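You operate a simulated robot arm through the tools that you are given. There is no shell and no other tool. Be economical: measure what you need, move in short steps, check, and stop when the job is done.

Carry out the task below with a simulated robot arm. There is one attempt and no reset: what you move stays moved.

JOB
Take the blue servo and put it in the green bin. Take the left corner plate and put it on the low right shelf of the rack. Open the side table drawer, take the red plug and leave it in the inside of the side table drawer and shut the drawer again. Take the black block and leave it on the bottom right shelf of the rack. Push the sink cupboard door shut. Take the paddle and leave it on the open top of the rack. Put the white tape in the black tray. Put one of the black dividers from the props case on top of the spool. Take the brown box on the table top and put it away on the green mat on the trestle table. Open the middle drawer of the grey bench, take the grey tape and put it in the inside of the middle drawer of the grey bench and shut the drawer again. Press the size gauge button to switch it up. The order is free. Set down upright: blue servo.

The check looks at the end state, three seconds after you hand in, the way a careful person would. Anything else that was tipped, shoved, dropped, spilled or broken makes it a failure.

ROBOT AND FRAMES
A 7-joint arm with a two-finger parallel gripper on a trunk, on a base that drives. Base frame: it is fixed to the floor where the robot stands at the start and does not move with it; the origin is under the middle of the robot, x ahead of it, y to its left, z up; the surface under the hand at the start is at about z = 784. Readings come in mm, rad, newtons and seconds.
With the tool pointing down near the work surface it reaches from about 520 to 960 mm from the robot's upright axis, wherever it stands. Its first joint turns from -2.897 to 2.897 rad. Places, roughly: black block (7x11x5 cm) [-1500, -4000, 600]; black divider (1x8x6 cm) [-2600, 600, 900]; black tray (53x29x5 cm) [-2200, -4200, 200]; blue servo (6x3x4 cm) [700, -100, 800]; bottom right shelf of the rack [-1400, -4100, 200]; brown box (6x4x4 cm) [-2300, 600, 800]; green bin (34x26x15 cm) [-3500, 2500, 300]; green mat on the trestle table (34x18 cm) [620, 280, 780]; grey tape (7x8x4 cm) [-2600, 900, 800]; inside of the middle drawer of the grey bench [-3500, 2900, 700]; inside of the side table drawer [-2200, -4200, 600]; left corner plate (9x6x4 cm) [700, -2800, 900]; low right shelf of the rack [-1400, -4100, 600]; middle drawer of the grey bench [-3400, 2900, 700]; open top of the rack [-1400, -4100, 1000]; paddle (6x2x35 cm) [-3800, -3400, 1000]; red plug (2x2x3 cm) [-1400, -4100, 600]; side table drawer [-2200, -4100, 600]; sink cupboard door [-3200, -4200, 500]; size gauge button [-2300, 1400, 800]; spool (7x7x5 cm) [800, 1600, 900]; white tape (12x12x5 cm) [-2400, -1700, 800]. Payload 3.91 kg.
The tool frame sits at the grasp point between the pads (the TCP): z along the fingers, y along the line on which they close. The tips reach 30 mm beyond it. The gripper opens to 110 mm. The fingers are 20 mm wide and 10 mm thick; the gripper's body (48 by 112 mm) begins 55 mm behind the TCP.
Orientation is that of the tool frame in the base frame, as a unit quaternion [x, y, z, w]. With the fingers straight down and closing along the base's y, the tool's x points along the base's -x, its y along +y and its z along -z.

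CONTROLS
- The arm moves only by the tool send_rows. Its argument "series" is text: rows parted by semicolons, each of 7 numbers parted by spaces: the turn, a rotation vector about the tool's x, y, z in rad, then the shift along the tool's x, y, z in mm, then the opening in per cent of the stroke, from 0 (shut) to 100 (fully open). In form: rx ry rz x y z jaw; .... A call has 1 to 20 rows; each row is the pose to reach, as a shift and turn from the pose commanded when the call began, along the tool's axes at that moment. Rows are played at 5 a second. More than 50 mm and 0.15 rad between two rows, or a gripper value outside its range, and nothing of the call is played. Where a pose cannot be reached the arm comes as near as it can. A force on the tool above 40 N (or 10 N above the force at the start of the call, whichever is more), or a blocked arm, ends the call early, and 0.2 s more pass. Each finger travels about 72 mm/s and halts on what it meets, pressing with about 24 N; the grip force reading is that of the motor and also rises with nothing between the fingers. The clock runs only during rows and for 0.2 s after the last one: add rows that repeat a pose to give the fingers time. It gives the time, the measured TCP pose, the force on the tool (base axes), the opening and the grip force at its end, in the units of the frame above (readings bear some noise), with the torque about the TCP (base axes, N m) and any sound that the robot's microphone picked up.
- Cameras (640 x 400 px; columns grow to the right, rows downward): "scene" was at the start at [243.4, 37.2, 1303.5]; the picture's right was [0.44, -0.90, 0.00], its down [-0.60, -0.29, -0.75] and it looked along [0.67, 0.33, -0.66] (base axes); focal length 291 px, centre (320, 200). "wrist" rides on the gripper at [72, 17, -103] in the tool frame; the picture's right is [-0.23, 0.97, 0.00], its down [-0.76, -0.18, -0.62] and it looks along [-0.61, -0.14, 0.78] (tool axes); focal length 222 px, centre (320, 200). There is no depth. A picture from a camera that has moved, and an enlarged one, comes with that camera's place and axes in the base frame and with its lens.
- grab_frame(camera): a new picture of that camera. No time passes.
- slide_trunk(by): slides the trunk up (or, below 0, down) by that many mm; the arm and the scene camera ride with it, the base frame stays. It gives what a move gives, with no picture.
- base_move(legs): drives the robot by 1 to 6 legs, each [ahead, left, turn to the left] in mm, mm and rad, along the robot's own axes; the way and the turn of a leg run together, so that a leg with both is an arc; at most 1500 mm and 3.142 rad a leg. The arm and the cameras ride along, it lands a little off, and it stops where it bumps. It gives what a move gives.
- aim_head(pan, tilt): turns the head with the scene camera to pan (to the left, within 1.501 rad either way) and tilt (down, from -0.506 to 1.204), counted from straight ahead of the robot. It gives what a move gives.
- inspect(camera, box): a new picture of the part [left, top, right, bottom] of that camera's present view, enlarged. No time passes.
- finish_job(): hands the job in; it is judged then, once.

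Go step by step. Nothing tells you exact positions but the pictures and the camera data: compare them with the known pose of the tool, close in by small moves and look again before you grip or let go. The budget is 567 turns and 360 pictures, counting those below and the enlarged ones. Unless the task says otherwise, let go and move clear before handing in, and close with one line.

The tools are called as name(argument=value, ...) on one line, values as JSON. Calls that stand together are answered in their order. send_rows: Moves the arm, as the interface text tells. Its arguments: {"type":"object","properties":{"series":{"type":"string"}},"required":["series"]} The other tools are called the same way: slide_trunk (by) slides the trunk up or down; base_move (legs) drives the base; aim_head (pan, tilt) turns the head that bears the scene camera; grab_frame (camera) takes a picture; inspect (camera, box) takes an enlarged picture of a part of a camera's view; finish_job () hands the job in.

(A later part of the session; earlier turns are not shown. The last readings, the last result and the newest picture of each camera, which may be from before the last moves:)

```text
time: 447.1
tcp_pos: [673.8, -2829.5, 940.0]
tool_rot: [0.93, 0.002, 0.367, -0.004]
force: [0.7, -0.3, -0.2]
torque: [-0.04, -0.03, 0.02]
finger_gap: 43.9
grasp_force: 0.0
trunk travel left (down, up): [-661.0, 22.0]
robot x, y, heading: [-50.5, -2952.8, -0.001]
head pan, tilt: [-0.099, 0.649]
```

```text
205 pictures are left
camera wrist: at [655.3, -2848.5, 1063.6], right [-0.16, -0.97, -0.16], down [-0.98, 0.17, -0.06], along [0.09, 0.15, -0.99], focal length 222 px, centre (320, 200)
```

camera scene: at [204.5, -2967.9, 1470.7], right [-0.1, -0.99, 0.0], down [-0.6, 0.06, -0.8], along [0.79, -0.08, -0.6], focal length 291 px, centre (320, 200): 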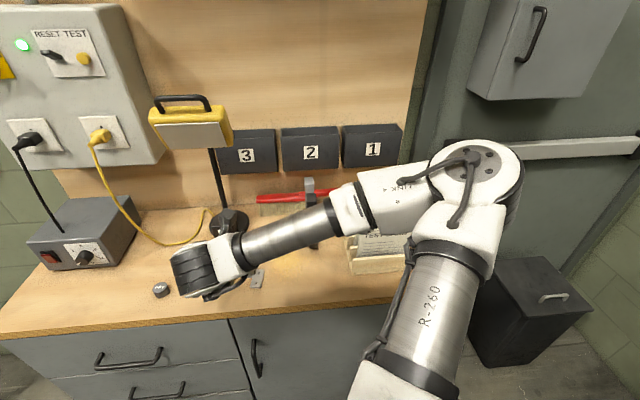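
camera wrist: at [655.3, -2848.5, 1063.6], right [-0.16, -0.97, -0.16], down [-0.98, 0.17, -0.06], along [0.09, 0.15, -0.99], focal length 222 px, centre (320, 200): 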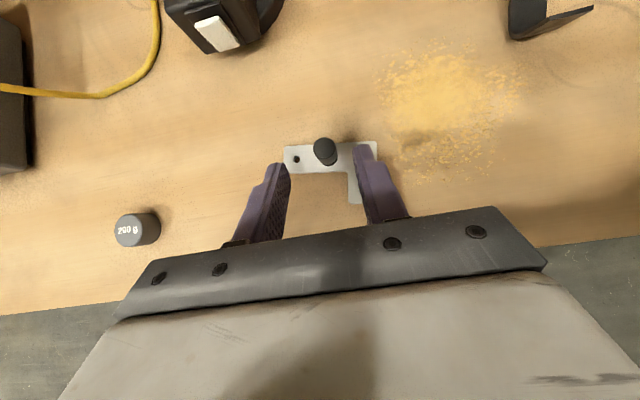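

send_rows(series="0 0 0 -3 2 28 40; 0 0 0 -5 3.5 50 40; 0 0 0 -5 3.5 55 40; 0 0 0 -5 3.5 55 40")

grab_frame(camera="wrist")

```text
time: 448.1
tcp_pos: [705.6, -2834.0, 896.4]
tool_rot: [0.93, 0.002, 0.367, -0.003]
force: [0.0, 0.4, -0.2]
torque: [0.0, 0.0, 0.01]
finger_gap: 43.7
grasp_force: 0.0
trunk travel left (down, up): [-661.0, 22.0]
robot x, y, heading: [-48.6, -2956.4, 0.001]
head pan, tilt: [-0.099, 0.649]
```

```text
204 pictures are left
camera wrist: at [688.9, -2852.7, 1019.7], right [-0.16, -0.97, -0.16], down [-0.98, 0.17, -0.06], along [0.09, 0.15, -0.99], focal length 222 px, centre (320, 200)
```

wrist: 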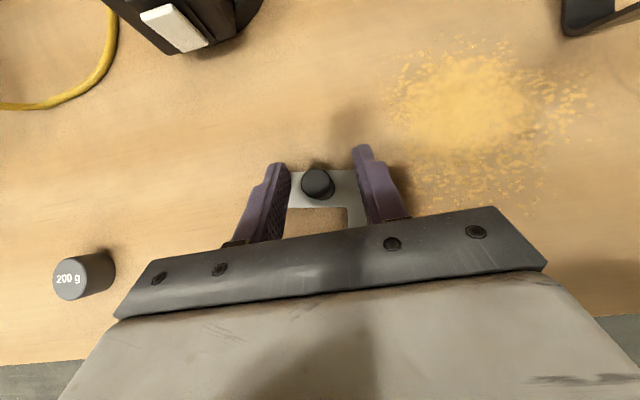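

send_rows(series="0 0 0 0 0 0 15; 0 0 0 0 0 0 5; 0 0 0 0 0 0 5; 0 0 0 0 0 0 5; 0 0 0 0 0 0 5")

inspect(camera="wrist", box=[240, 120, 420, 240])

```text
time: 449.3
tcp_pos: [706.1, -2833.4, 895.4]
tool_rot: [0.93, 0.003, 0.366, -0.004]
force: [-0.2, 0.4, 0.2]
torque: [-0.02, -0.02, 0.01]
finger_gap: 16.9
grasp_force: 24.1
trunk travel left (down, up): [-661.0, 22.0]
robot x, y, heading: [-50.3, -2958.7, -0.001]
head pan, tilt: [-0.099, 0.649]
```

```text
3.33 times, centred on (330, 180) of wrist
camera zoom: at [688.8, -2852.6, 1019.9], right [-0.16, -0.97, -0.16], down [-0.98, 0.17, -0.06], along [0.09, 0.15, -0.99], focal length 740 px, centre (287, 267)
```

zoom: 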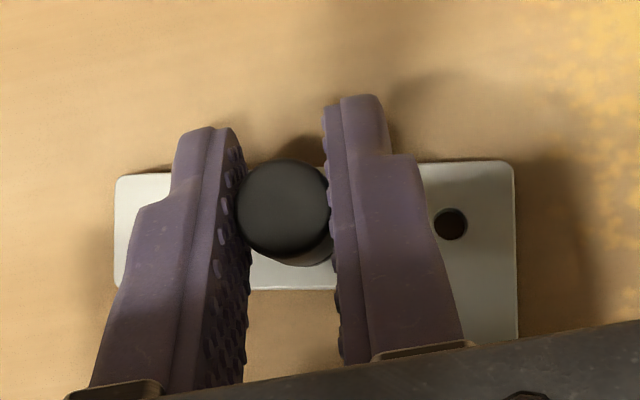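

Gripped the knob (16.9 mm). Lift and drive toward the rack.

send_rows(series="0 0 0 20 0 -22 5; 0 0 0 48 0 -51 5; 0 0 0 75 0 -80 5; 0 0 0 95 0 -102 5")

grab_frame(camera="wrist")

base_move(legs=[[-450, 100, 0], [0, 0, -1.571], [0, -900, 0]])

aim_head(pan=0.0, tilt=0.6)

grab_frame(camera="scene")

```text
time: 450.3
tcp_pos: [706.0, -2833.0, 1035.6]
tool_rot: [0.93, 0.002, 0.367, -0.004]
force: [0.4, 1.0, -1.0]
torque: [-0.01, -0.01, -0.03]
finger_gap: 17.0
grasp_force: 23.9
trunk travel left (down, up): [-661.0, 22.0]
robot x, y, heading: [-51.4, -2956.7, -0.004]
head pan, tilt: [-0.099, 0.649]
```

```text
202 pictures are left
camera wrist: at [689.3, -2852.1, 1159.5], right [-0.16, -0.97, -0.16], down [-0.98, 0.17, -0.06], along [0.09, 0.15, -0.99], focal length 222 px, centre (320, 200)
```

wrist: 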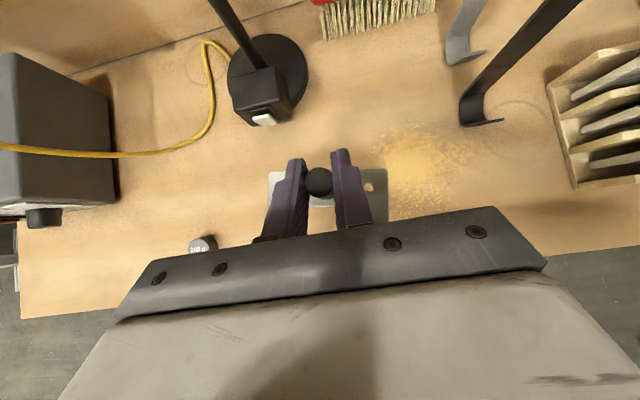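

```text
time: 464.0
tcp_pos: [-1274.3, -3610.8, 1035.7]
tool_rot: [0.661, -0.655, 0.262, 0.257]
force: [-0.1, 0.1, -0.8]
torque: [-0.03, 0.02, 0.04]
finger_gap: 17.0
grasp_force: 24.1
trunk travel left (down, up): [-661.0, 22.0]
robot x, y, heading: [-1403.8, -2852.8, -1.571]
head pan, tilt: [-0.099, 0.649]
```

```text
time: 464.6
tcp_pos: [-1273.7, -3611.0, 1035.0]
tool_rot: [0.661, -0.655, 0.262, 0.256]
force: [0.4, 0.3, -1.1]
torque: [0.04, -0.01, 0.03]
finger_gap: 17.1
grasp_force: 24.2
trunk travel left (down, up): [-661.0, 22.0]
robot x, y, heading: [-1404.2, -2855.2, -1.571]
head pan, tilt: [0.0, 0.6]
```

```text
201 pictures are left
camera scene: at [-1405.2, -3112.9, 1474.9], right [-1.0, 0.0, 0.0], down [0.0, 0.57, -0.82], along [0.0, -0.82, -0.57], focal length 291 px, centre (320, 200)
```

scene: 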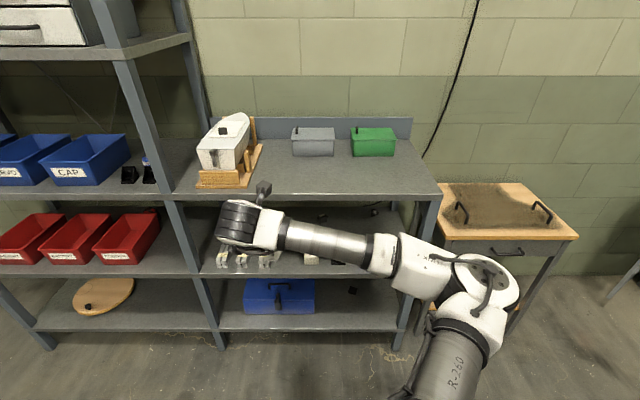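

Lower the trunk to shelf level and look in.

slide_trunk(by=-330)

aim_head(pan=-0.05, tilt=0.5)

grab_frame(camera="scene")

grab_frame(camera="wrist")

```text
time: 467.9
tcp_pos: [-1273.8, -3611.3, 705.5]
tool_rot: [0.661, -0.654, 0.262, 0.256]
force: [0.5, 0.4, -0.3]
torque: [0.02, 0.03, 0.03]
finger_gap: 16.9
grasp_force: 23.6
trunk travel left (down, up): [-331.0, 352.0]
robot x, y, heading: [-1404.6, -2853.5, -1.566]
head pan, tilt: [0.0, 0.6]
```

```text
time: 468.6
tcp_pos: [-1274.2, -3610.8, 705.9]
tool_rot: [0.661, -0.654, 0.262, 0.256]
force: [0.6, -0.1, -0.9]
torque: [0.01, 0.02, 0.01]
finger_gap: 17.0
grasp_force: 24.0
trunk travel left (down, up): [-331.0, 352.0]
robot x, y, heading: [-1406.0, -2853.9, -1.564]
head pan, tilt: [-0.051, 0.499]
```

```text
200 pictures are left
camera scene: at [-1409.8, -3115.3, 1153.9], right [-1.0, 0.05, 0.0], down [0.02, 0.48, -0.88], along [-0.04, -0.88, -0.48], focal length 291 px, centre (320, 200)
```

scene: 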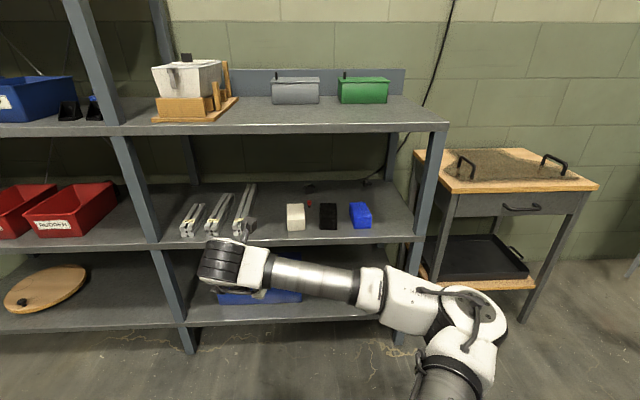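

```text
199 pictures are left
camera wrist: at [-1291.6, -3594.7, 829.1], right [-0.97, 0.15, -0.16], down [0.17, 0.98, -0.06], along [0.15, -0.09, -0.99], focal length 222 px, centre (320, 200)
```

wrist: 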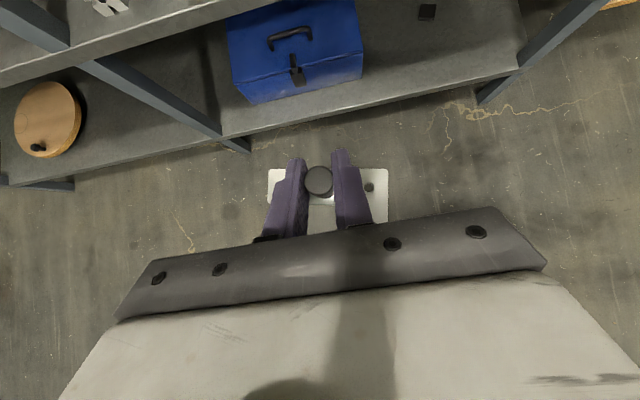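

inspect(camera="scene", box=[160, 165, 440, 285])

```text
2.29 times, centred on (300, 225) of scene
camera zoom: at [-1409.8, -3115.3, 1153.9], right [-1.0, 0.05, 0.0], down [0.02, 0.48, -0.88], along [-0.04, -0.88, -0.48], focal length 665 px, centre (366, 143)
```

zoom: 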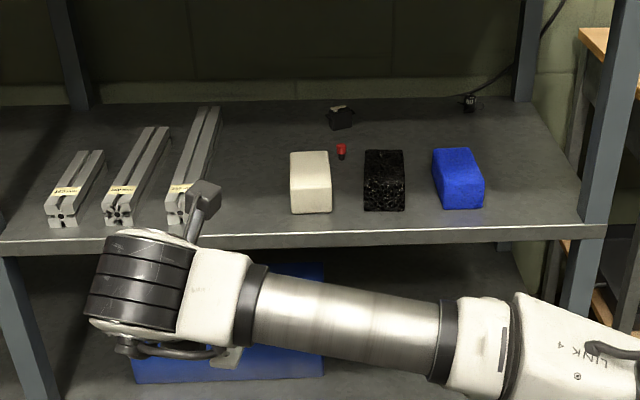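

The gap between the third channel and the white block (x ≈ -1204…-1330) suits the plate. Lower to z≈650 and drive in.

slide_trunk(by=-50)

base_move(legs=[[300, 10, 0]])

grab_frame(camera="wrist")

grab_frame(camera="scene")

```text
time: 469.5
tcp_pos: [-1274.1, -3611.6, 655.0]
tool_rot: [0.661, -0.655, 0.262, 0.256]
force: [0.5, -0.6, -0.2]
torque: [0.02, -0.02, -0.02]
finger_gap: 16.7
grasp_force: 24.4
trunk travel left (down, up): [-281.0, 402.0]
robot x, y, heading: [-1402.8, -2853.2, -1.567]
head pan, tilt: [-0.051, 0.499]
```

```text
time: 471.5
tcp_pos: [-1264.6, -3912.5, 655.6]
tool_rot: [0.66, -0.656, 0.262, 0.257]
force: [0.1, 0.1, -0.3]
torque: [0.04, 0.0, 0.0]
finger_gap: 16.9
grasp_force: 24.2
trunk travel left (down, up): [-281.0, 402.0]
robot x, y, heading: [-1394.2, -3156.5, -1.57]
head pan, tilt: [-0.051, 0.499]
```

```text
197 pictures are left
camera wrist: at [-1283.3, -3896.0, 779.2], right [-0.97, 0.16, -0.16], down [0.17, 0.98, -0.06], along [0.15, -0.09, -0.99], focal length 222 px, centre (320, 200)
```

wrist: 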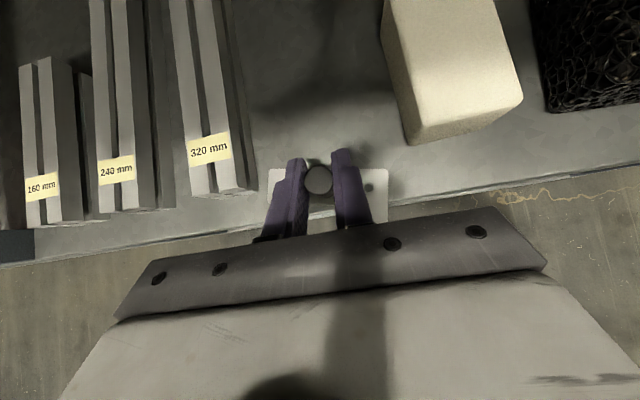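

```text
196 pictures are left
camera scene: at [-1400.2, -3416.4, 1104.0], right [-1.0, 0.05, 0.0], down [0.02, 0.48, -0.88], along [-0.04, -0.88, -0.48], focal length 291 px, centre (320, 200)
```

scene: 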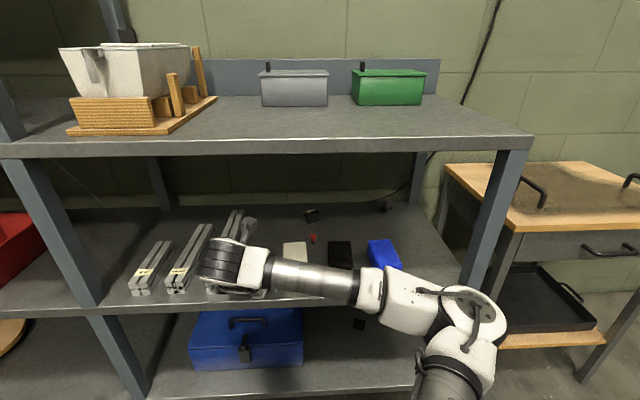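

Gap centre is x≈-1265, aligned. Move in 65 mm more and lower.

base_move(legs=[[66, 0, 0]])

slide_trunk(by=-45)

grab_frame(camera="wrist")

```text
time: 472.5
tcp_pos: [-1266.4, -3977.2, 655.1]
tool_rot: [0.661, -0.655, 0.262, 0.256]
force: [0.2, -0.9, -1.0]
torque: [0.01, 0.02, -0.01]
finger_gap: 16.9
grasp_force: 24.3
trunk travel left (down, up): [-281.0, 402.0]
robot x, y, heading: [-1394.4, -3221.9, -1.574]
head pan, tilt: [-0.051, 0.499]
```

```text
time: 473.4
tcp_pos: [-1266.0, -3979.2, 613.8]
tool_rot: [0.659, -0.654, 0.266, 0.259]
force: [1.9, -3.0, 23.8]
torque: [-0.41, 0.15, 0.04]
finger_gap: 17.0
grasp_force: 24.2
trunk travel left (down, up): [-236.0, 447.0]
robot x, y, heading: [-1392.8, -3220.5, -1.576]
head pan, tilt: [-0.051, 0.499]
```

```text
195 pictures are left
camera wrist: at [-1283.1, -3961.0, 738.4], right [-0.97, 0.15, -0.16], down [0.17, 0.98, -0.07], along [0.15, -0.1, -0.98], focal length 222 px, centre (320, 200)
```

wrist: 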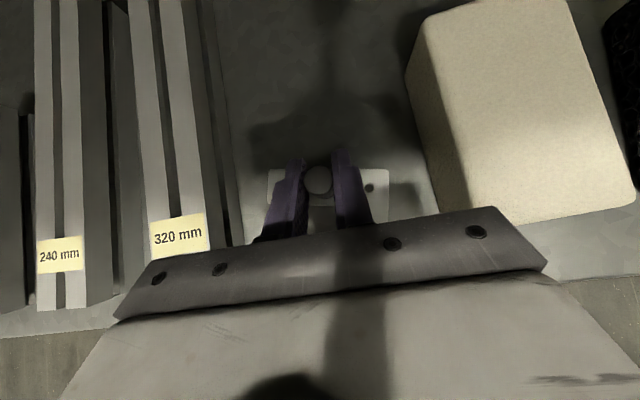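

Plate touches the shelf (≈ z 579). Relieve a little and open.

slide_trunk(by=3)

send_rows(series="0 0 0 0 0 0 12; 0 0 0 0 0 0 20; 0 0 0 0 0 0 32; 0 0 0 0 0 0 35; 0 0 0 0 0 0 35")

grab_frame(camera="wrist")

```text
time: 473.9
tcp_pos: [-1264.9, -3978.0, 613.6]
tool_rot: [0.66, -0.655, 0.263, 0.257]
force: [2.3, -7.0, 19.1]
torque: [-0.55, 0.06, 0.1]
finger_gap: 17.1
grasp_force: 24.0
trunk travel left (down, up): [-239.0, 444.0]
robot x, y, heading: [-1392.0, -3219.8, -1.573]
head pan, tilt: [-0.051, 0.499]
```

```text
time: 475.1
tcp_pos: [-1264.8, -3976.0, 615.1]
tool_rot: [0.66, -0.655, 0.262, 0.257]
force: [4.5, 3.7, 17.5]
torque: [-0.12, 0.02, 0.04]
finger_gap: 35.2
grasp_force: 0.2
trunk travel left (down, up): [-239.0, 444.0]
robot x, y, heading: [-1396.8, -3225.2, -1.572]
head pan, tilt: [-0.051, 0.499]
```

```text
194 pictures are left
camera wrist: at [-1282.6, -3960.6, 738.4], right [-0.97, 0.16, -0.16], down [0.17, 0.98, -0.06], along [0.15, -0.09, -0.98], focal length 222 px, centre (320, 200)
```

wrist: 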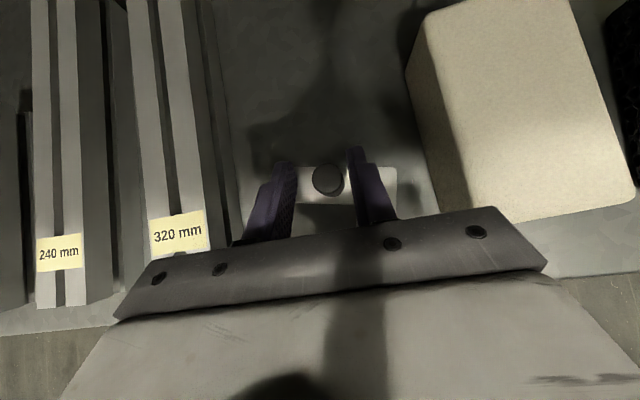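

slide_trunk(by=60)

base_move(legs=[[-330, 0, 0]])

grab_frame(camera="scene")

```text
time: 476.1
tcp_pos: [-1264.7, -3978.5, 672.8]
tool_rot: [0.66, -0.656, 0.262, 0.256]
force: [0.6, -0.2, 0.4]
torque: [0.05, 0.0, 0.02]
finger_gap: 38.8
grasp_force: 0.0
trunk travel left (down, up): [-299.0, 384.0]
robot x, y, heading: [-1394.4, -3218.3, -1.569]
head pan, tilt: [-0.051, 0.499]
```

```text
time: 478.3
tcp_pos: [-1265.2, -3649.6, 673.1]
tool_rot: [0.66, -0.656, 0.262, 0.256]
force: [-0.1, 0.1, 0.0]
torque: [0.02, -0.02, 0.03]
finger_gap: 38.5
grasp_force: 0.1
trunk travel left (down, up): [-299.0, 384.0]
robot x, y, heading: [-1393.6, -2895.2, -1.57]
head pan, tilt: [-0.051, 0.499]
```

```text
193 pictures are left
camera scene: at [-1400.0, -3154.5, 1122.0], right [-1.0, 0.05, 0.0], down [0.02, 0.48, -0.88], along [-0.04, -0.88, -0.48], focal length 291 px, centre (320, 200)
```

scene: 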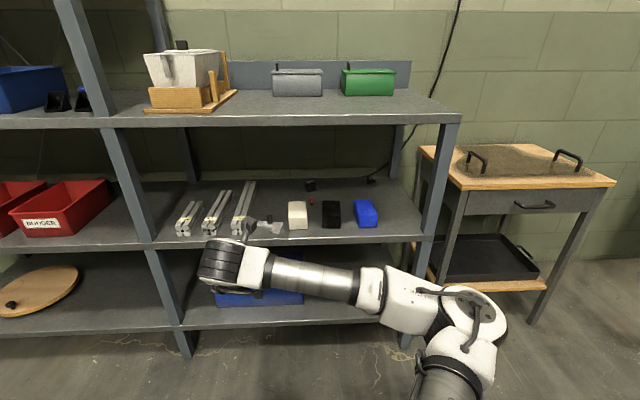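

Plate is in place on the low right shelf. Next the black block at about (-1478, -4035): align and approach over it.

send_rows(series="0 0 0 0 0 0 55; 0 0 0 0 0 0 78; 0 0 0 0 0 0 78")

base_move(legs=[[0, -213, 0], [300, 0, 0]])

grab_frame(camera="wrist")

```text
time: 479.1
tcp_pos: [-1266.0, -3650.2, 673.5]
tool_rot: [0.661, -0.655, 0.263, 0.256]
force: [0.0, 0.3, 0.2]
torque: [0.01, -0.02, 0.01]
finger_gap: 85.8
grasp_force: 0.1
trunk travel left (down, up): [-299.0, 384.0]
robot x, y, heading: [-1392.8, -2890.1, -1.567]
head pan, tilt: [-0.051, 0.499]
```

```text
time: 483.0
tcp_pos: [-1480.6, -3948.3, 672.3]
tool_rot: [0.66, -0.656, 0.262, 0.256]
force: [-0.8, 0.4, 0.1]
torque: [0.02, 0.0, -0.02]
finger_gap: 85.6
grasp_force: 0.1
trunk travel left (down, up): [-299.0, 384.0]
robot x, y, heading: [-1608.4, -3191.6, -1.569]
head pan, tilt: [-0.051, 0.499]
```

```text
192 pictures are left
camera wrist: at [-1498.5, -3932.1, 797.2], right [-0.97, 0.16, -0.16], down [0.17, 0.98, -0.06], along [0.15, -0.09, -0.99], focal length 222 px, centre (320, 200)
```

wrist: 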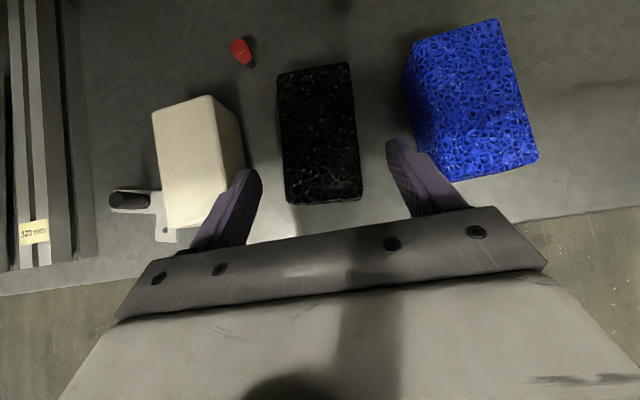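

The black block is centred at x≈-1480, y≈-4005. Move in 57 mm, lower and grip.

base_move(legs=[[57, 0, 0]])

slide_trunk(by=-52)

grab_frame(camera="wrist")

```text
time: 483.9
tcp_pos: [-1481.3, -4003.1, 673.2]
tool_rot: [0.659, -0.656, 0.262, 0.256]
force: [0.1, -0.6, -0.3]
torque: [0.03, 0.02, 0.02]
finger_gap: 85.8
grasp_force: 0.1
trunk travel left (down, up): [-299.0, 384.0]
robot x, y, heading: [-1607.5, -3249.3, -1.573]
head pan, tilt: [-0.051, 0.499]
```

```text
time: 484.9
tcp_pos: [-1481.3, -4005.2, 621.0]
tool_rot: [0.659, -0.656, 0.262, 0.257]
force: [-0.7, 0.2, 0.2]
torque: [0.0, 0.0, 0.0]
finger_gap: 85.9
grasp_force: 0.0
trunk travel left (down, up): [-247.0, 436.0]
robot x, y, heading: [-1607.2, -3251.3, -1.575]
head pan, tilt: [-0.051, 0.499]
```

```text
191 pictures are left
camera wrist: at [-1498.9, -3988.4, 745.3], right [-0.97, 0.16, -0.16], down [0.17, 0.98, -0.06], along [0.15, -0.09, -0.99], focal length 222 px, centre (320, 200)
```

wrist: 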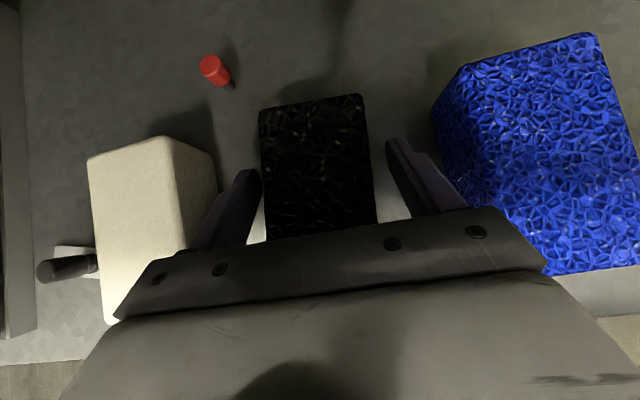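

slide_trunk(by=-7)

send_rows(series="0 0 0 0 0 0 60; 0 0 0 0 0 0 45; 0 0 0 0 0 0 40; 0 0 0 0 0 0 40; 0 0 0 0 0 0 40")

grab_frame(camera="wrist")

```text
time: 485.4
tcp_pos: [-1481.3, -4003.8, 613.9]
tool_rot: [0.659, -0.657, 0.262, 0.257]
force: [1.1, 0.3, 0.5]
torque: [-0.01, 0.01, 0.02]
finger_gap: 85.9
grasp_force: 0.2
trunk travel left (down, up): [-240.0, 443.0]
robot x, y, heading: [-1603.3, -3246.1, -1.571]
head pan, tilt: [-0.051, 0.499]
```

```text
time: 486.6
tcp_pos: [-1481.2, -4005.5, 613.1]
tool_rot: [0.659, -0.657, 0.262, 0.258]
force: [0.1, -0.8, 1.2]
torque: [-0.04, 0.06, 0.01]
finger_gap: 61.4
grasp_force: 24.0
trunk travel left (down, up): [-240.0, 443.0]
robot x, y, heading: [-1607.2, -3247.3, -1.573]
head pan, tilt: [-0.051, 0.499]
```

```text
190 pictures are left
camera wrist: at [-1498.9, -3988.4, 738.3], right [-0.97, 0.16, -0.16], down [0.17, 0.98, -0.06], along [0.15, -0.09, -0.99], focal length 222 px, centre (320, 200)
```

wrist: 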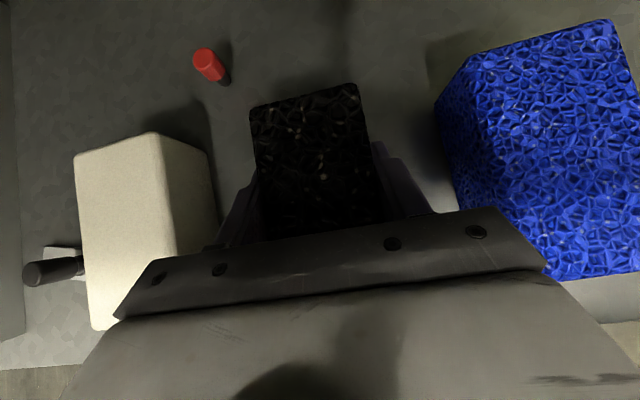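

Gripped (61 mm). Lift slightly and back out.

slide_trunk(by=45)

base_move(legs=[[-380, 0, 0]])

slide_trunk(by=-40)

grab_frame(camera="wrist")

grab_frame(camera="scene")

```text
time: 487.5
tcp_pos: [-1481.9, -4005.2, 659.9]
tool_rot: [0.659, -0.657, 0.261, 0.257]
force: [-0.8, 0.0, -0.7]
torque: [-0.01, 0.05, -0.01]
finger_gap: 61.2
grasp_force: 24.4
trunk travel left (down, up): [-285.0, 398.0]
robot x, y, heading: [-1609.2, -3246.8, -1.571]
head pan, tilt: [-0.051, 0.499]
```

```text
time: 489.9
tcp_pos: [-1479.4, -3628.3, 659.6]
tool_rot: [0.661, -0.655, 0.262, 0.256]
force: [0.7, -0.4, -0.9]
torque: [0.02, 0.02, -0.03]
finger_gap: 61.4
grasp_force: 24.0
trunk travel left (down, up): [-285.0, 398.0]
robot x, y, heading: [-1604.6, -2876.3, -1.57]
head pan, tilt: [-0.051, 0.499]
```

```text
time: 490.7
tcp_pos: [-1479.5, -3630.1, 619.4]
tool_rot: [0.66, -0.656, 0.262, 0.257]
force: [0.3, -0.1, 0.1]
torque: [0.01, 0.0, 0.0]
finger_gap: 61.5
grasp_force: 23.4
trunk travel left (down, up): [-245.0, 438.0]
robot x, y, heading: [-1606.6, -2871.1, -1.574]
head pan, tilt: [-0.051, 0.499]
```

```text
189 pictures are left
camera wrist: at [-1497.4, -3612.9, 743.3], right [-0.97, 0.16, -0.16], down [0.17, 0.98, -0.06], along [0.15, -0.09, -0.99], focal length 222 px, centre (320, 200)
```

wrist: 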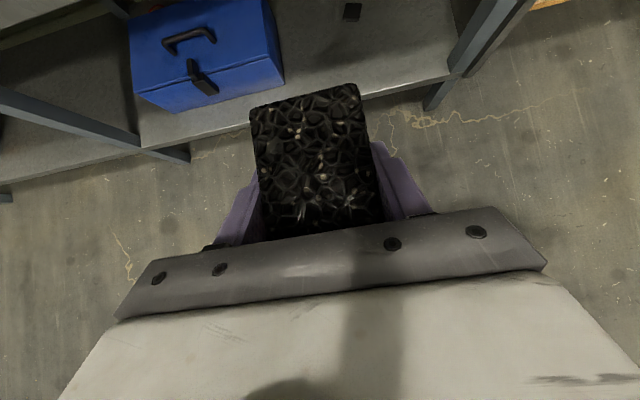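

```text
188 pictures are left
camera scene: at [-1613.5, -3133.0, 1068.0], right [-1.0, 0.05, 0.0], down [0.03, 0.48, -0.88], along [-0.05, -0.88, -0.48], focal length 291 px, centre (320, 200)
```

scene: 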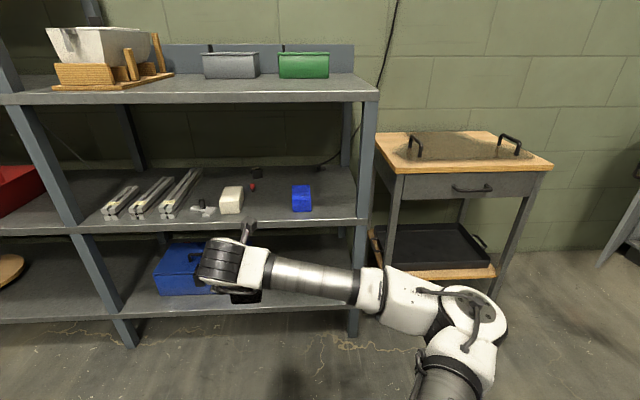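

Bottom shelf has room at x≈-1490 right of the toolbox. Lower the hand with the arm (trunk stays) in free space first.

send_rows(series="0 0 0 -33 0 35.5 40; 0 0 0 -66 0 71 40; 0 0 0 -99 0 106.7 40; 0 0 0 -132.5 0 142.2 40; 0 0 0 -165.6 0 177.8 40; 0 0 0 -198.8 0 213.3 40; 0 0 0 -225 0 241.5 40; 0 0 0 -225 0 241.5 40")

grab_frame(camera="scene")

grab_frame(camera="wrist")

```text
time: 492.5
tcp_pos: [-1477.1, -3630.4, 288.3]
tool_rot: [0.66, -0.656, 0.262, 0.256]
force: [-2.1, -0.3, 0.0]
torque: [0.0, 0.02, 0.03]
finger_gap: 61.2
grasp_force: 24.2
trunk travel left (down, up): [-245.0, 438.0]
robot x, y, heading: [-1607.2, -2871.7, -1.575]
head pan, tilt: [-0.051, 0.499]
```

```text
187 pictures are left
camera scene: at [-1613.5, -3133.1, 1068.0], right [-1.0, 0.05, 0.0], down [0.03, 0.48, -0.88], along [-0.05, -0.88, -0.48], focal length 291 px, centre (320, 200)
```

scene: 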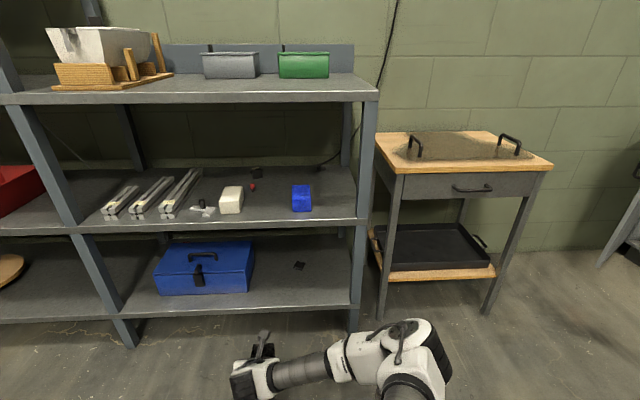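

```text
186 pictures are left
camera wrist: at [-1495.1, -3614.2, 413.6], right [-0.97, 0.16, -0.16], down [0.17, 0.98, -0.06], along [0.15, -0.09, -0.99], focal length 222 px, centre (320, 200)
```

wrist: 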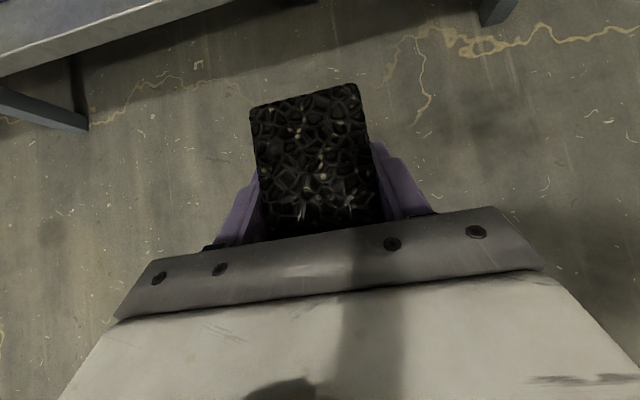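

Reach is fine. Drive in 355 mm over the bottom shelf.

base_move(legs=[[355, -8, 0]])

grab_frame(camera="wrist")

grab_frame(camera="scene")

```text
time: 494.8
tcp_pos: [-1490.3, -3985.9, 289.9]
tool_rot: [0.658, -0.657, 0.261, 0.258]
force: [-0.2, 0.2, -0.4]
torque: [0.03, 0.0, -0.01]
finger_gap: 61.3
grasp_force: 23.9
trunk travel left (down, up): [-245.0, 438.0]
robot x, y, heading: [-1617.1, -3227.8, -1.575]
head pan, tilt: [-0.051, 0.499]
```

```text
185 pictures are left
camera wrist: at [-1507.9, -3970.0, 414.1], right [-0.97, 0.16, -0.16], down [0.17, 0.98, -0.06], along [0.15, -0.09, -0.99], focal length 222 px, centre (320, 200)
```

wrist: 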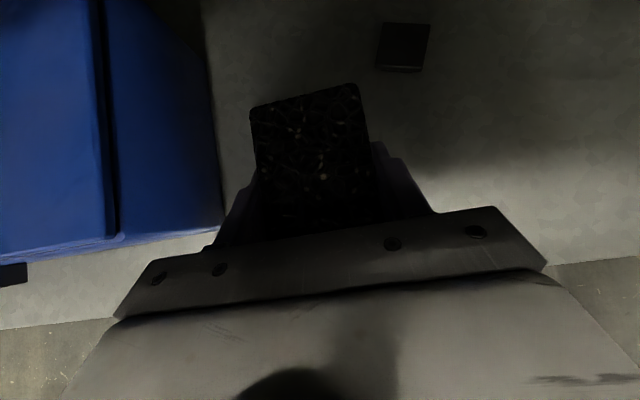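

```text
184 pictures are left
camera scene: at [-1624.4, -3488.5, 1068.0], right [-1.0, 0.06, 0.0], down [0.03, 0.48, -0.88], along [-0.05, -0.88, -0.48], focal length 291 px, centre (320, 200)
```

scene: 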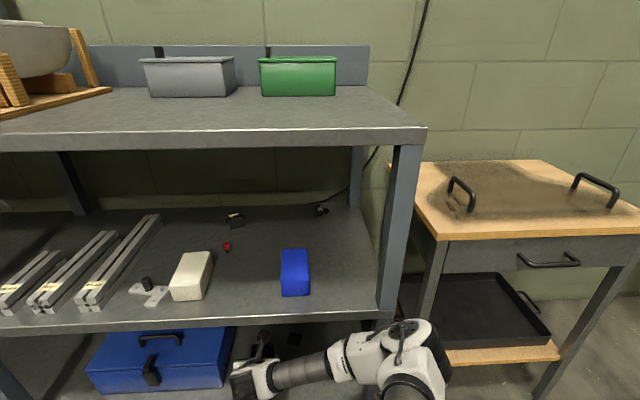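

send_rows(series="0 0 0 -13.6 0 14.6 40; 0 0 0 -24 0 25.6 40; 0 0 0 -27.3 0 29.3 40; 0 0 0 -30.7 0 33 40; 0 0 0 -30.7 0 33 40")

send_rows(series="0 0 0 -2.7 0 2.9 40; 0 0 0 -5.4 0 5.8 40; 0 0 0 -5.4 0 5.8 40")

```text
time: 496.0
tcp_pos: [-1490.4, -3985.1, 244.4]
tool_rot: [0.658, -0.658, 0.261, 0.257]
force: [1.2, -0.9, -1.2]
torque: [0.02, 0.04, 0.01]
finger_gap: 61.3
grasp_force: 23.8
trunk travel left (down, up): [-245.0, 438.0]
robot x, y, heading: [-1619.3, -3227.0, -1.577]
head pan, tilt: [-0.051, 0.499]
```

```text
time: 496.8
tcp_pos: [-1490.5, -3986.7, 236.5]
tool_rot: [0.658, -0.658, 0.261, 0.258]
force: [-0.1, 0.9, 0.3]
torque: [0.01, -0.03, 0.0]
finger_gap: 61.1
grasp_force: 24.0
trunk travel left (down, up): [-245.0, 438.0]
robot x, y, heading: [-1613.9, -3233.1, -1.574]
head pan, tilt: [-0.051, 0.499]
```

send_rows(series="0 0 0 -2.7 0 2.9 40; 0 0 0 -4 0 4.4 40; 0 0 0 -4 0 4.4 40")

send_rows(series="0 0 0 -2.7 0 2.9 40; 0 0 0 -4 0 4.4 40; 0 0 0 -4 0 4.4 40")

```text
time: 497.6
tcp_pos: [-1490.0, -3986.3, 233.4]
tool_rot: [0.658, -0.657, 0.263, 0.258]
force: [-2.8, 11.2, 30.2]
torque: [0.46, 0.31, -0.05]
finger_gap: 61.1
grasp_force: 24.3
trunk travel left (down, up): [-245.0, 438.0]
robot x, y, heading: [-1614.8, -3228.7, -1.577]
head pan, tilt: [-0.051, 0.499]
```

```text
time: 498.4
tcp_pos: [-1488.9, -3987.3, 228.9]
tool_rot: [0.657, -0.656, 0.265, 0.26]
force: [0.3, -1.4, 38.3]
torque: [0.04, 0.12, 0.0]
finger_gap: 61.3
grasp_force: 24.0
trunk travel left (down, up): [-245.0, 438.0]
robot x, y, heading: [-1620.4, -3229.2, -1.579]
head pan, tilt: [-0.051, 0.499]
```

On the shelf. Relieve, open, rise and back out.

send_rows(series="0 0 0 3 0 -3 40; 0 0 0 3 0 -3 55; 0 0 0 3 0 -3 75; 0 0 0 3 0 -3 78; 0 0 0 3 0 -3 78; 0 0 0 20 0 -22 78; 0 0 0 48 0 -51 78; 0 0 0 62 0 -66 78; 0 0 0 62 0 -66 78")

grab_frame(camera="wrist")

base_move(legs=[[-380, 0, 0]])

grab_frame(camera="scene")

```text
time: 500.4
tcp_pos: [-1489.2, -3987.6, 316.9]
tool_rot: [-0.658, 0.658, -0.261, -0.257]
force: [0.1, -0.1, -0.5]
torque: [0.0, 0.01, 0.0]
finger_gap: 85.9
grasp_force: 0.1
trunk travel left (down, up): [-245.0, 438.0]
robot x, y, heading: [-1617.8, -3226.8, -1.576]
head pan, tilt: [-0.051, 0.499]
```

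```text
183 pictures are left
camera wrist: at [-1507.5, -3971.1, 440.2], right [-0.97, 0.16, -0.16], down [0.18, 0.98, -0.06], along [0.15, -0.09, -0.99], focal length 222 px, centre (320, 200)
```

wrist: 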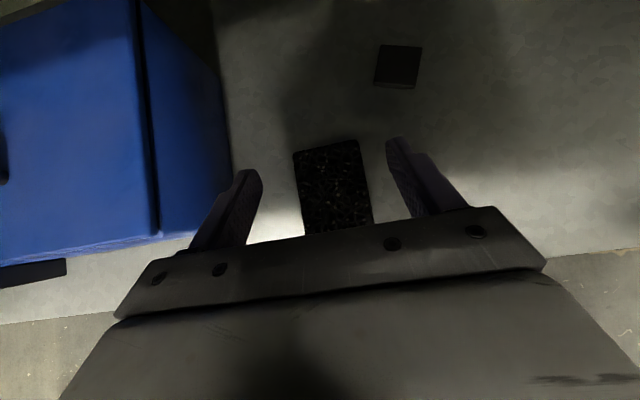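

```text
time: 502.8
tcp_pos: [-1488.5, -3607.5, 315.8]
tool_rot: [0.658, -0.658, 0.261, 0.256]
force: [-0.1, -0.7, 0.2]
torque: [-0.01, 0.01, 0.02]
finger_gap: 85.9
grasp_force: 0.1
trunk travel left (down, up): [-245.0, 438.0]
robot x, y, heading: [-1618.3, -2845.7, -1.574]
head pan, tilt: [-0.051, 0.499]
```

```text
182 pictures are left
camera scene: at [-1621.7, -3109.0, 1068.0], right [-1.0, 0.06, 0.0], down [0.03, 0.48, -0.88], along [-0.05, -0.88, -0.48], focal length 291 px, centre (320, 200)
```

scene: 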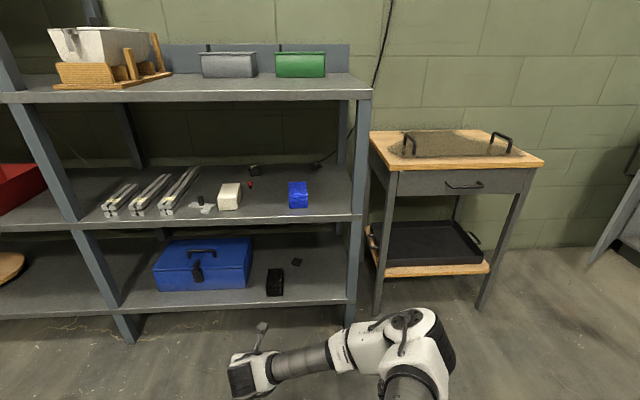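

Black block is on the bottom right shelf. Next the side table drawer: raise the trunk and set the hand horizontal with vertical jaws.

slide_trunk(by=270)

send_rows(series="0 0.14 0 0 0 0 60; 0 0.28 0 0 0 0 60; 0 0.42 0 0 0 0 60; 0 0.56 0 0 0 0 60; 0 0.7 0 0 0 0 60; 0 0.8 0 0 0 0 60; 0 0.8 0 0 0 0 60")

send_rows(series="0 0 -0.143 0 0 0 60; 0 0 -0.286 0 0 0 60; 0 0 -0.429 0 0 0 60; 0 0 -0.572 0 0 0 60; 0 0 -0.715 0 0 0 60; 0 0 -0.858 0 0 0 60; 0 0 -1.0 0 0 0 60; 0 0 -1.143 0 0 0 60; 0 0 -1.286 0 0 0 60; 0 0 -1.429 0 0 0 60; 0 0 -1.571 0 0 0 60; 0 0 -1.571 0 0 0 60")

grab_frame(camera="scene")

```text
time: 505.6
tcp_pos: [-1486.8, -3608.8, 585.9]
tool_rot: [0.659, -0.657, 0.26, 0.257]
force: [-0.4, -0.1, 0.1]
torque: [-0.01, -0.01, 0.01]
finger_gap: 85.7
grasp_force: 0.1
trunk travel left (down, up): [-515.0, 168.0]
robot x, y, heading: [-1611.3, -2846.4, -1.578]
head pan, tilt: [-0.051, 0.499]
```

```text
time: 507.2
tcp_pos: [-1360.0, -3587.7, 671.1]
tool_rot: [-0.496, 0.537, -0.463, -0.501]
force: [-0.2, -0.6, -0.2]
torque: [-0.02, -0.01, -0.02]
finger_gap: 65.9
grasp_force: 0.1
out of reach, approached as far as the arm can: row 2, 3, 4, 5, 6, 7
trunk travel left (down, up): [-515.0, 168.0]
robot x, y, heading: [-1614.0, -2848.7, -1.58]
head pan, tilt: [-0.051, 0.499]
```

```text
time: 509.8
tcp_pos: [-1360.4, -3587.2, 669.6]
tool_rot: [0.731, -0.029, -0.027, 0.681]
force: [0.0, -0.3, -0.6]
torque: [0.01, 0.0, 0.0]
finger_gap: 65.9
grasp_force: 0.1
trunk travel left (down, up): [-515.0, 168.0]
robot x, y, heading: [-1615.6, -2846.9, -1.58]
head pan, tilt: [-0.051, 0.499]
```

```text
181 pictures are left
camera scene: at [-1621.7, -3108.9, 1338.0], right [-1.0, 0.06, 0.0], down [0.03, 0.48, -0.88], along [-0.05, -0.88, -0.48], focal length 291 px, centre (320, 200)
```

scene: 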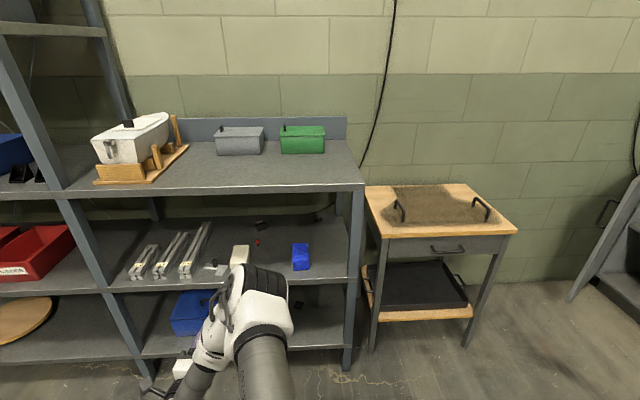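

The hand points at the wall with vertical jaws. Drive right to the drawer handle near (-2165, -3975, 629).

slide_trunk(by=-40)

base_move(legs=[[0, -800, 0], [200, 0, 0]])

aim_head(pan=0.3, tilt=0.7)

grab_frame(camera="scene")

grab_frame(camera="wrist")

```text
time: 510.6
tcp_pos: [-1359.3, -3587.6, 631.2]
tool_rot: [0.731, -0.03, -0.026, 0.681]
force: [-0.8, -0.2, 0.3]
torque: [0.0, -0.02, -0.03]
finger_gap: 66.0
grasp_force: 0.1
trunk travel left (down, up): [-475.0, 208.0]
robot x, y, heading: [-1616.7, -2848.0, -1.577]
head pan, tilt: [-0.051, 0.499]
```

```text
time: 518.4
tcp_pos: [-2162.4, -3782.5, 631.1]
tool_rot: [0.731, -0.029, -0.027, 0.681]
force: [-0.2, 0.3, -0.2]
torque: [-0.04, -0.01, 0.01]
finger_gap: 65.8
grasp_force: 0.1
trunk travel left (down, up): [-475.0, 208.0]
robot x, y, heading: [-2416.1, -3040.4, -1.576]
head pan, tilt: [-0.051, 0.499]
```

```text
time: 519.3
tcp_pos: [-2161.0, -3782.8, 630.6]
tool_rot: [0.731, -0.03, -0.026, 0.681]
force: [-0.2, -0.6, 0.6]
torque: [-0.01, 0.01, 0.02]
finger_gap: 65.9
grasp_force: 0.0
trunk travel left (down, up): [-475.0, 208.0]
robot x, y, heading: [-2414.3, -3038.6, -1.576]
head pan, tilt: [0.3, 0.7]
```

```text
180 pictures are left
camera scene: at [-2394.5, -3294.1, 1280.3], right [-0.96, -0.29, 0.0], down [-0.19, 0.62, -0.77], along [0.22, -0.73, -0.64], focal length 291 px, centre (320, 200)
```

scene: 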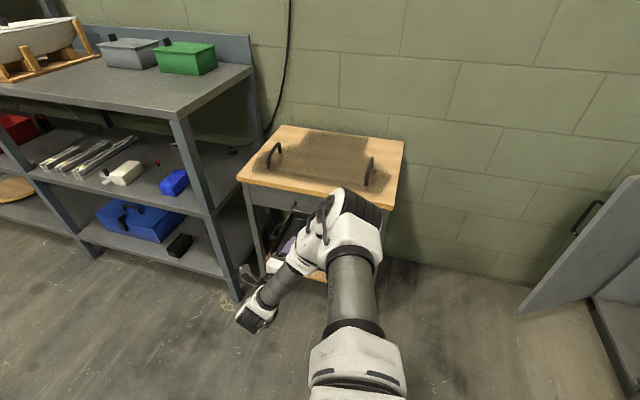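

```text
179 pictures are left
camera wrist: at [-2081.8, -3687.5, 653.9], right [-0.23, -0.05, 0.97], down [-0.71, 0.69, -0.13], along [-0.67, -0.72, -0.2], focal length 222 px, centre (320, 200)
```

wrist: 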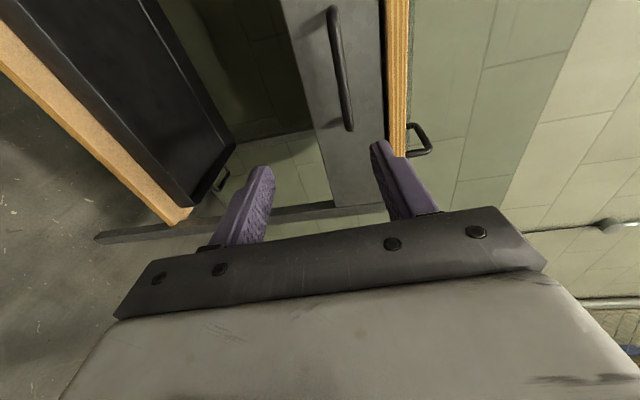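

slide_trunk(by=15)

base_move(legs=[[130, 0, 0]])

grab_frame(camera="wrist")

```text
time: 519.9
tcp_pos: [-2163.4, -3782.4, 645.0]
tool_rot: [0.731, -0.03, -0.027, 0.681]
force: [-0.2, 0.7, -0.1]
torque: [0.0, 0.05, -0.01]
finger_gap: 65.8
grasp_force: 0.0
trunk travel left (down, up): [-490.0, 193.0]
robot x, y, heading: [-2416.7, -3039.6, -1.579]
head pan, tilt: [0.3, 0.7]
```

```text
time: 521.2
tcp_pos: [-2162.6, -3912.7, 644.5]
tool_rot: [0.731, -0.029, -0.026, 0.681]
force: [0.3, -0.5, -0.6]
torque: [-0.05, 0.01, 0.03]
finger_gap: 65.8
grasp_force: 0.0
trunk travel left (down, up): [-490.0, 193.0]
robot x, y, heading: [-2419.3, -3170.6, -1.579]
head pan, tilt: [0.3, 0.7]
```

```text
178 pictures are left
camera wrist: at [-2081.7, -3817.0, 668.5], right [-0.23, -0.05, 0.97], down [-0.71, 0.69, -0.13], along [-0.66, -0.72, -0.2], focal length 222 px, centre (320, 200)
```

wrist: 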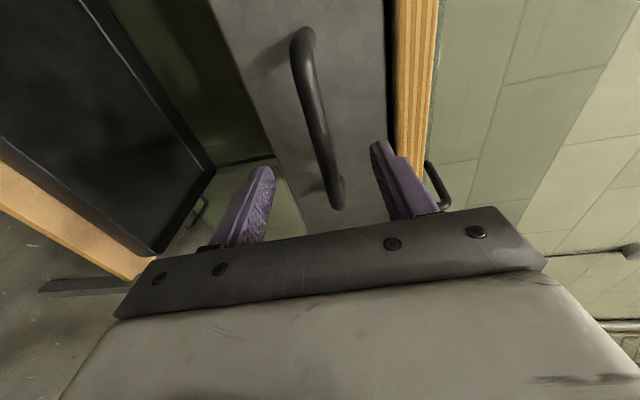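

base_move(legs=[[62, 0, 0]])

grab_frame(camera="wrist")

```text
time: 522.1
tcp_pos: [-2161.7, -3943.8, 643.3]
tool_rot: [0.732, -0.027, -0.025, 0.68]
force: [-1.0, 4.6, 1.9]
torque: [-0.23, -0.06, 0.04]
finger_gap: 66.9
grasp_force: 0.6
trunk travel left (down, up): [-490.0, 193.0]
robot x, y, heading: [-2414.1, -3211.8, -1.577]
head pan, tilt: [0.3, 0.7]
stopped in leg 1: the force on the tool passed its limit at 75 N (the readings are from after the stop); the commanded pose is now the measured one
```

```text
177 pictures are left
camera wrist: at [-2081.5, -3849.5, 667.5], right [-0.23, -0.05, 0.97], down [-0.71, 0.69, -0.13], along [-0.66, -0.72, -0.2], focal length 222 px, centre (320, 200)
```

wrist: 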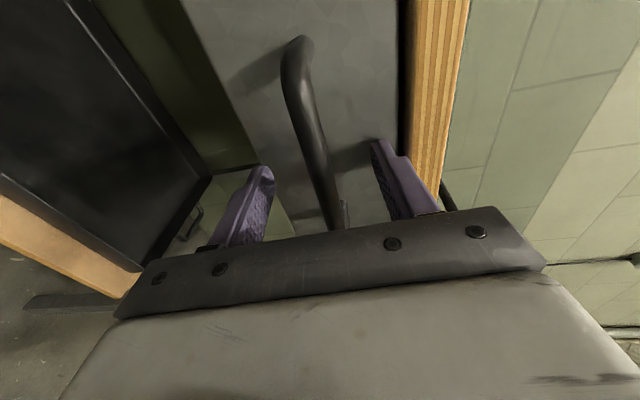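

The upper finger met the table top's overhang. Back off a little, narrow the jaws and go again.

base_move(legs=[[-20, 0, 0]])

send_rows(series="0 0 0 0 0 0 45; 0 0 0 0 0 0 29; 0 0 0 0 0 0 29")

base_move(legs=[[50, 0, 0]])

grab_frame(camera="wrist")

```text
time: 522.9
tcp_pos: [-2161.4, -3925.6, 644.0]
tool_rot: [0.732, -0.028, -0.026, 0.68]
force: [0.3, -0.5, -0.2]
torque: [0.01, 0.0, 0.01]
finger_gap: 66.0
grasp_force: 0.0
trunk travel left (down, up): [-490.0, 193.0]
robot x, y, heading: [-2417.6, -3190.0, -1.578]
head pan, tilt: [0.3, 0.7]
```

```text
time: 523.7
tcp_pos: [-2161.4, -3924.5, 643.8]
tool_rot: [0.732, -0.028, -0.025, 0.68]
force: [-0.1, 0.5, 0.5]
torque: [0.0, 0.01, 0.03]
finger_gap: 31.9
grasp_force: 0.0
trunk travel left (down, up): [-490.0, 193.0]
robot x, y, heading: [-2414.9, -3192.4, -1.575]
head pan, tilt: [0.3, 0.7]
```

```text
time: 524.6
tcp_pos: [-2161.3, -3945.4, 643.5]
tool_rot: [0.732, -0.027, -0.024, 0.68]
force: [-1.3, 5.8, 3.5]
torque: [-0.26, -0.1, -0.04]
finger_gap: 33.8
grasp_force: 1.9
trunk travel left (down, up): [-490.0, 193.0]
robot x, y, heading: [-2418.2, -3219.0, -1.575]
head pan, tilt: [0.3, 0.7]
stopped in leg 1: the force on the tool passed its limit at 72 N (the readings are from after the stop); the commanded pose is now the measured one
```

```text
176 pictures are left
camera wrist: at [-2081.2, -3850.7, 667.4], right [-0.23, -0.06, 0.97], down [-0.71, 0.69, -0.13], along [-0.66, -0.72, -0.2], focal length 222 px, centre (320, 200)
```

wrist: 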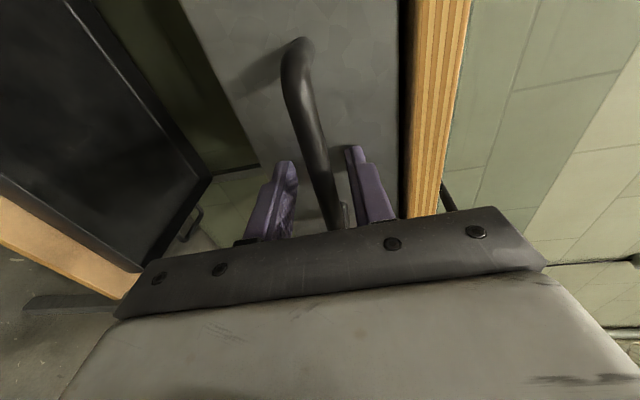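

Same stop point, so the tips are on the drawer face with the bar between them. Close and pull.

send_rows(series="0 0 0 0 0 -3 20; 0 0 0 0 0 -3 5; 0 0 0 0 0 -3 5; 0 0 0 0 0 -3 5")

base_move(legs=[[-200, 0, 0]])

grab_frame(camera="wrist")

```text
time: 525.6
tcp_pos: [-2159.5, -3942.6, 645.6]
tool_rot: [0.731, -0.026, -0.025, 0.681]
force: [-0.5, -1.8, 19.8]
torque: [0.04, 0.19, -0.31]
finger_gap: 15.8
grasp_force: 10.0
trunk travel left (down, up): [-490.0, 193.0]
robot x, y, heading: [-2415.8, -3215.5, -1.576]
head pan, tilt: [0.3, 0.7]
```

```text
time: 527.2
tcp_pos: [-2161.3, -3742.8, 645.2]
tool_rot: [0.732, -0.028, -0.025, 0.681]
force: [-1.1, 0.0, 22.6]
torque: [0.05, 0.13, 0.22]
finger_gap: 16.7
grasp_force: 11.7
trunk travel left (down, up): [-490.0, 193.0]
robot x, y, heading: [-2415.3, -3016.9, -1.577]
head pan, tilt: [0.3, 0.7]
```

```text
175 pictures are left
camera wrist: at [-2080.9, -3647.8, 669.0], right [-0.23, -0.05, 0.97], down [-0.71, 0.69, -0.13], along [-0.66, -0.72, -0.2], focal length 222 px, centre (320, 200)
```

wrist: 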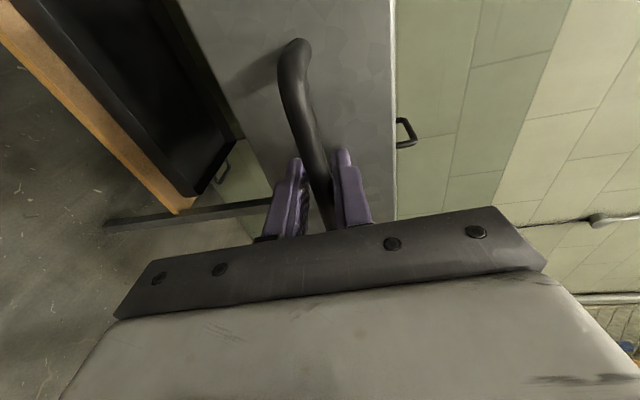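

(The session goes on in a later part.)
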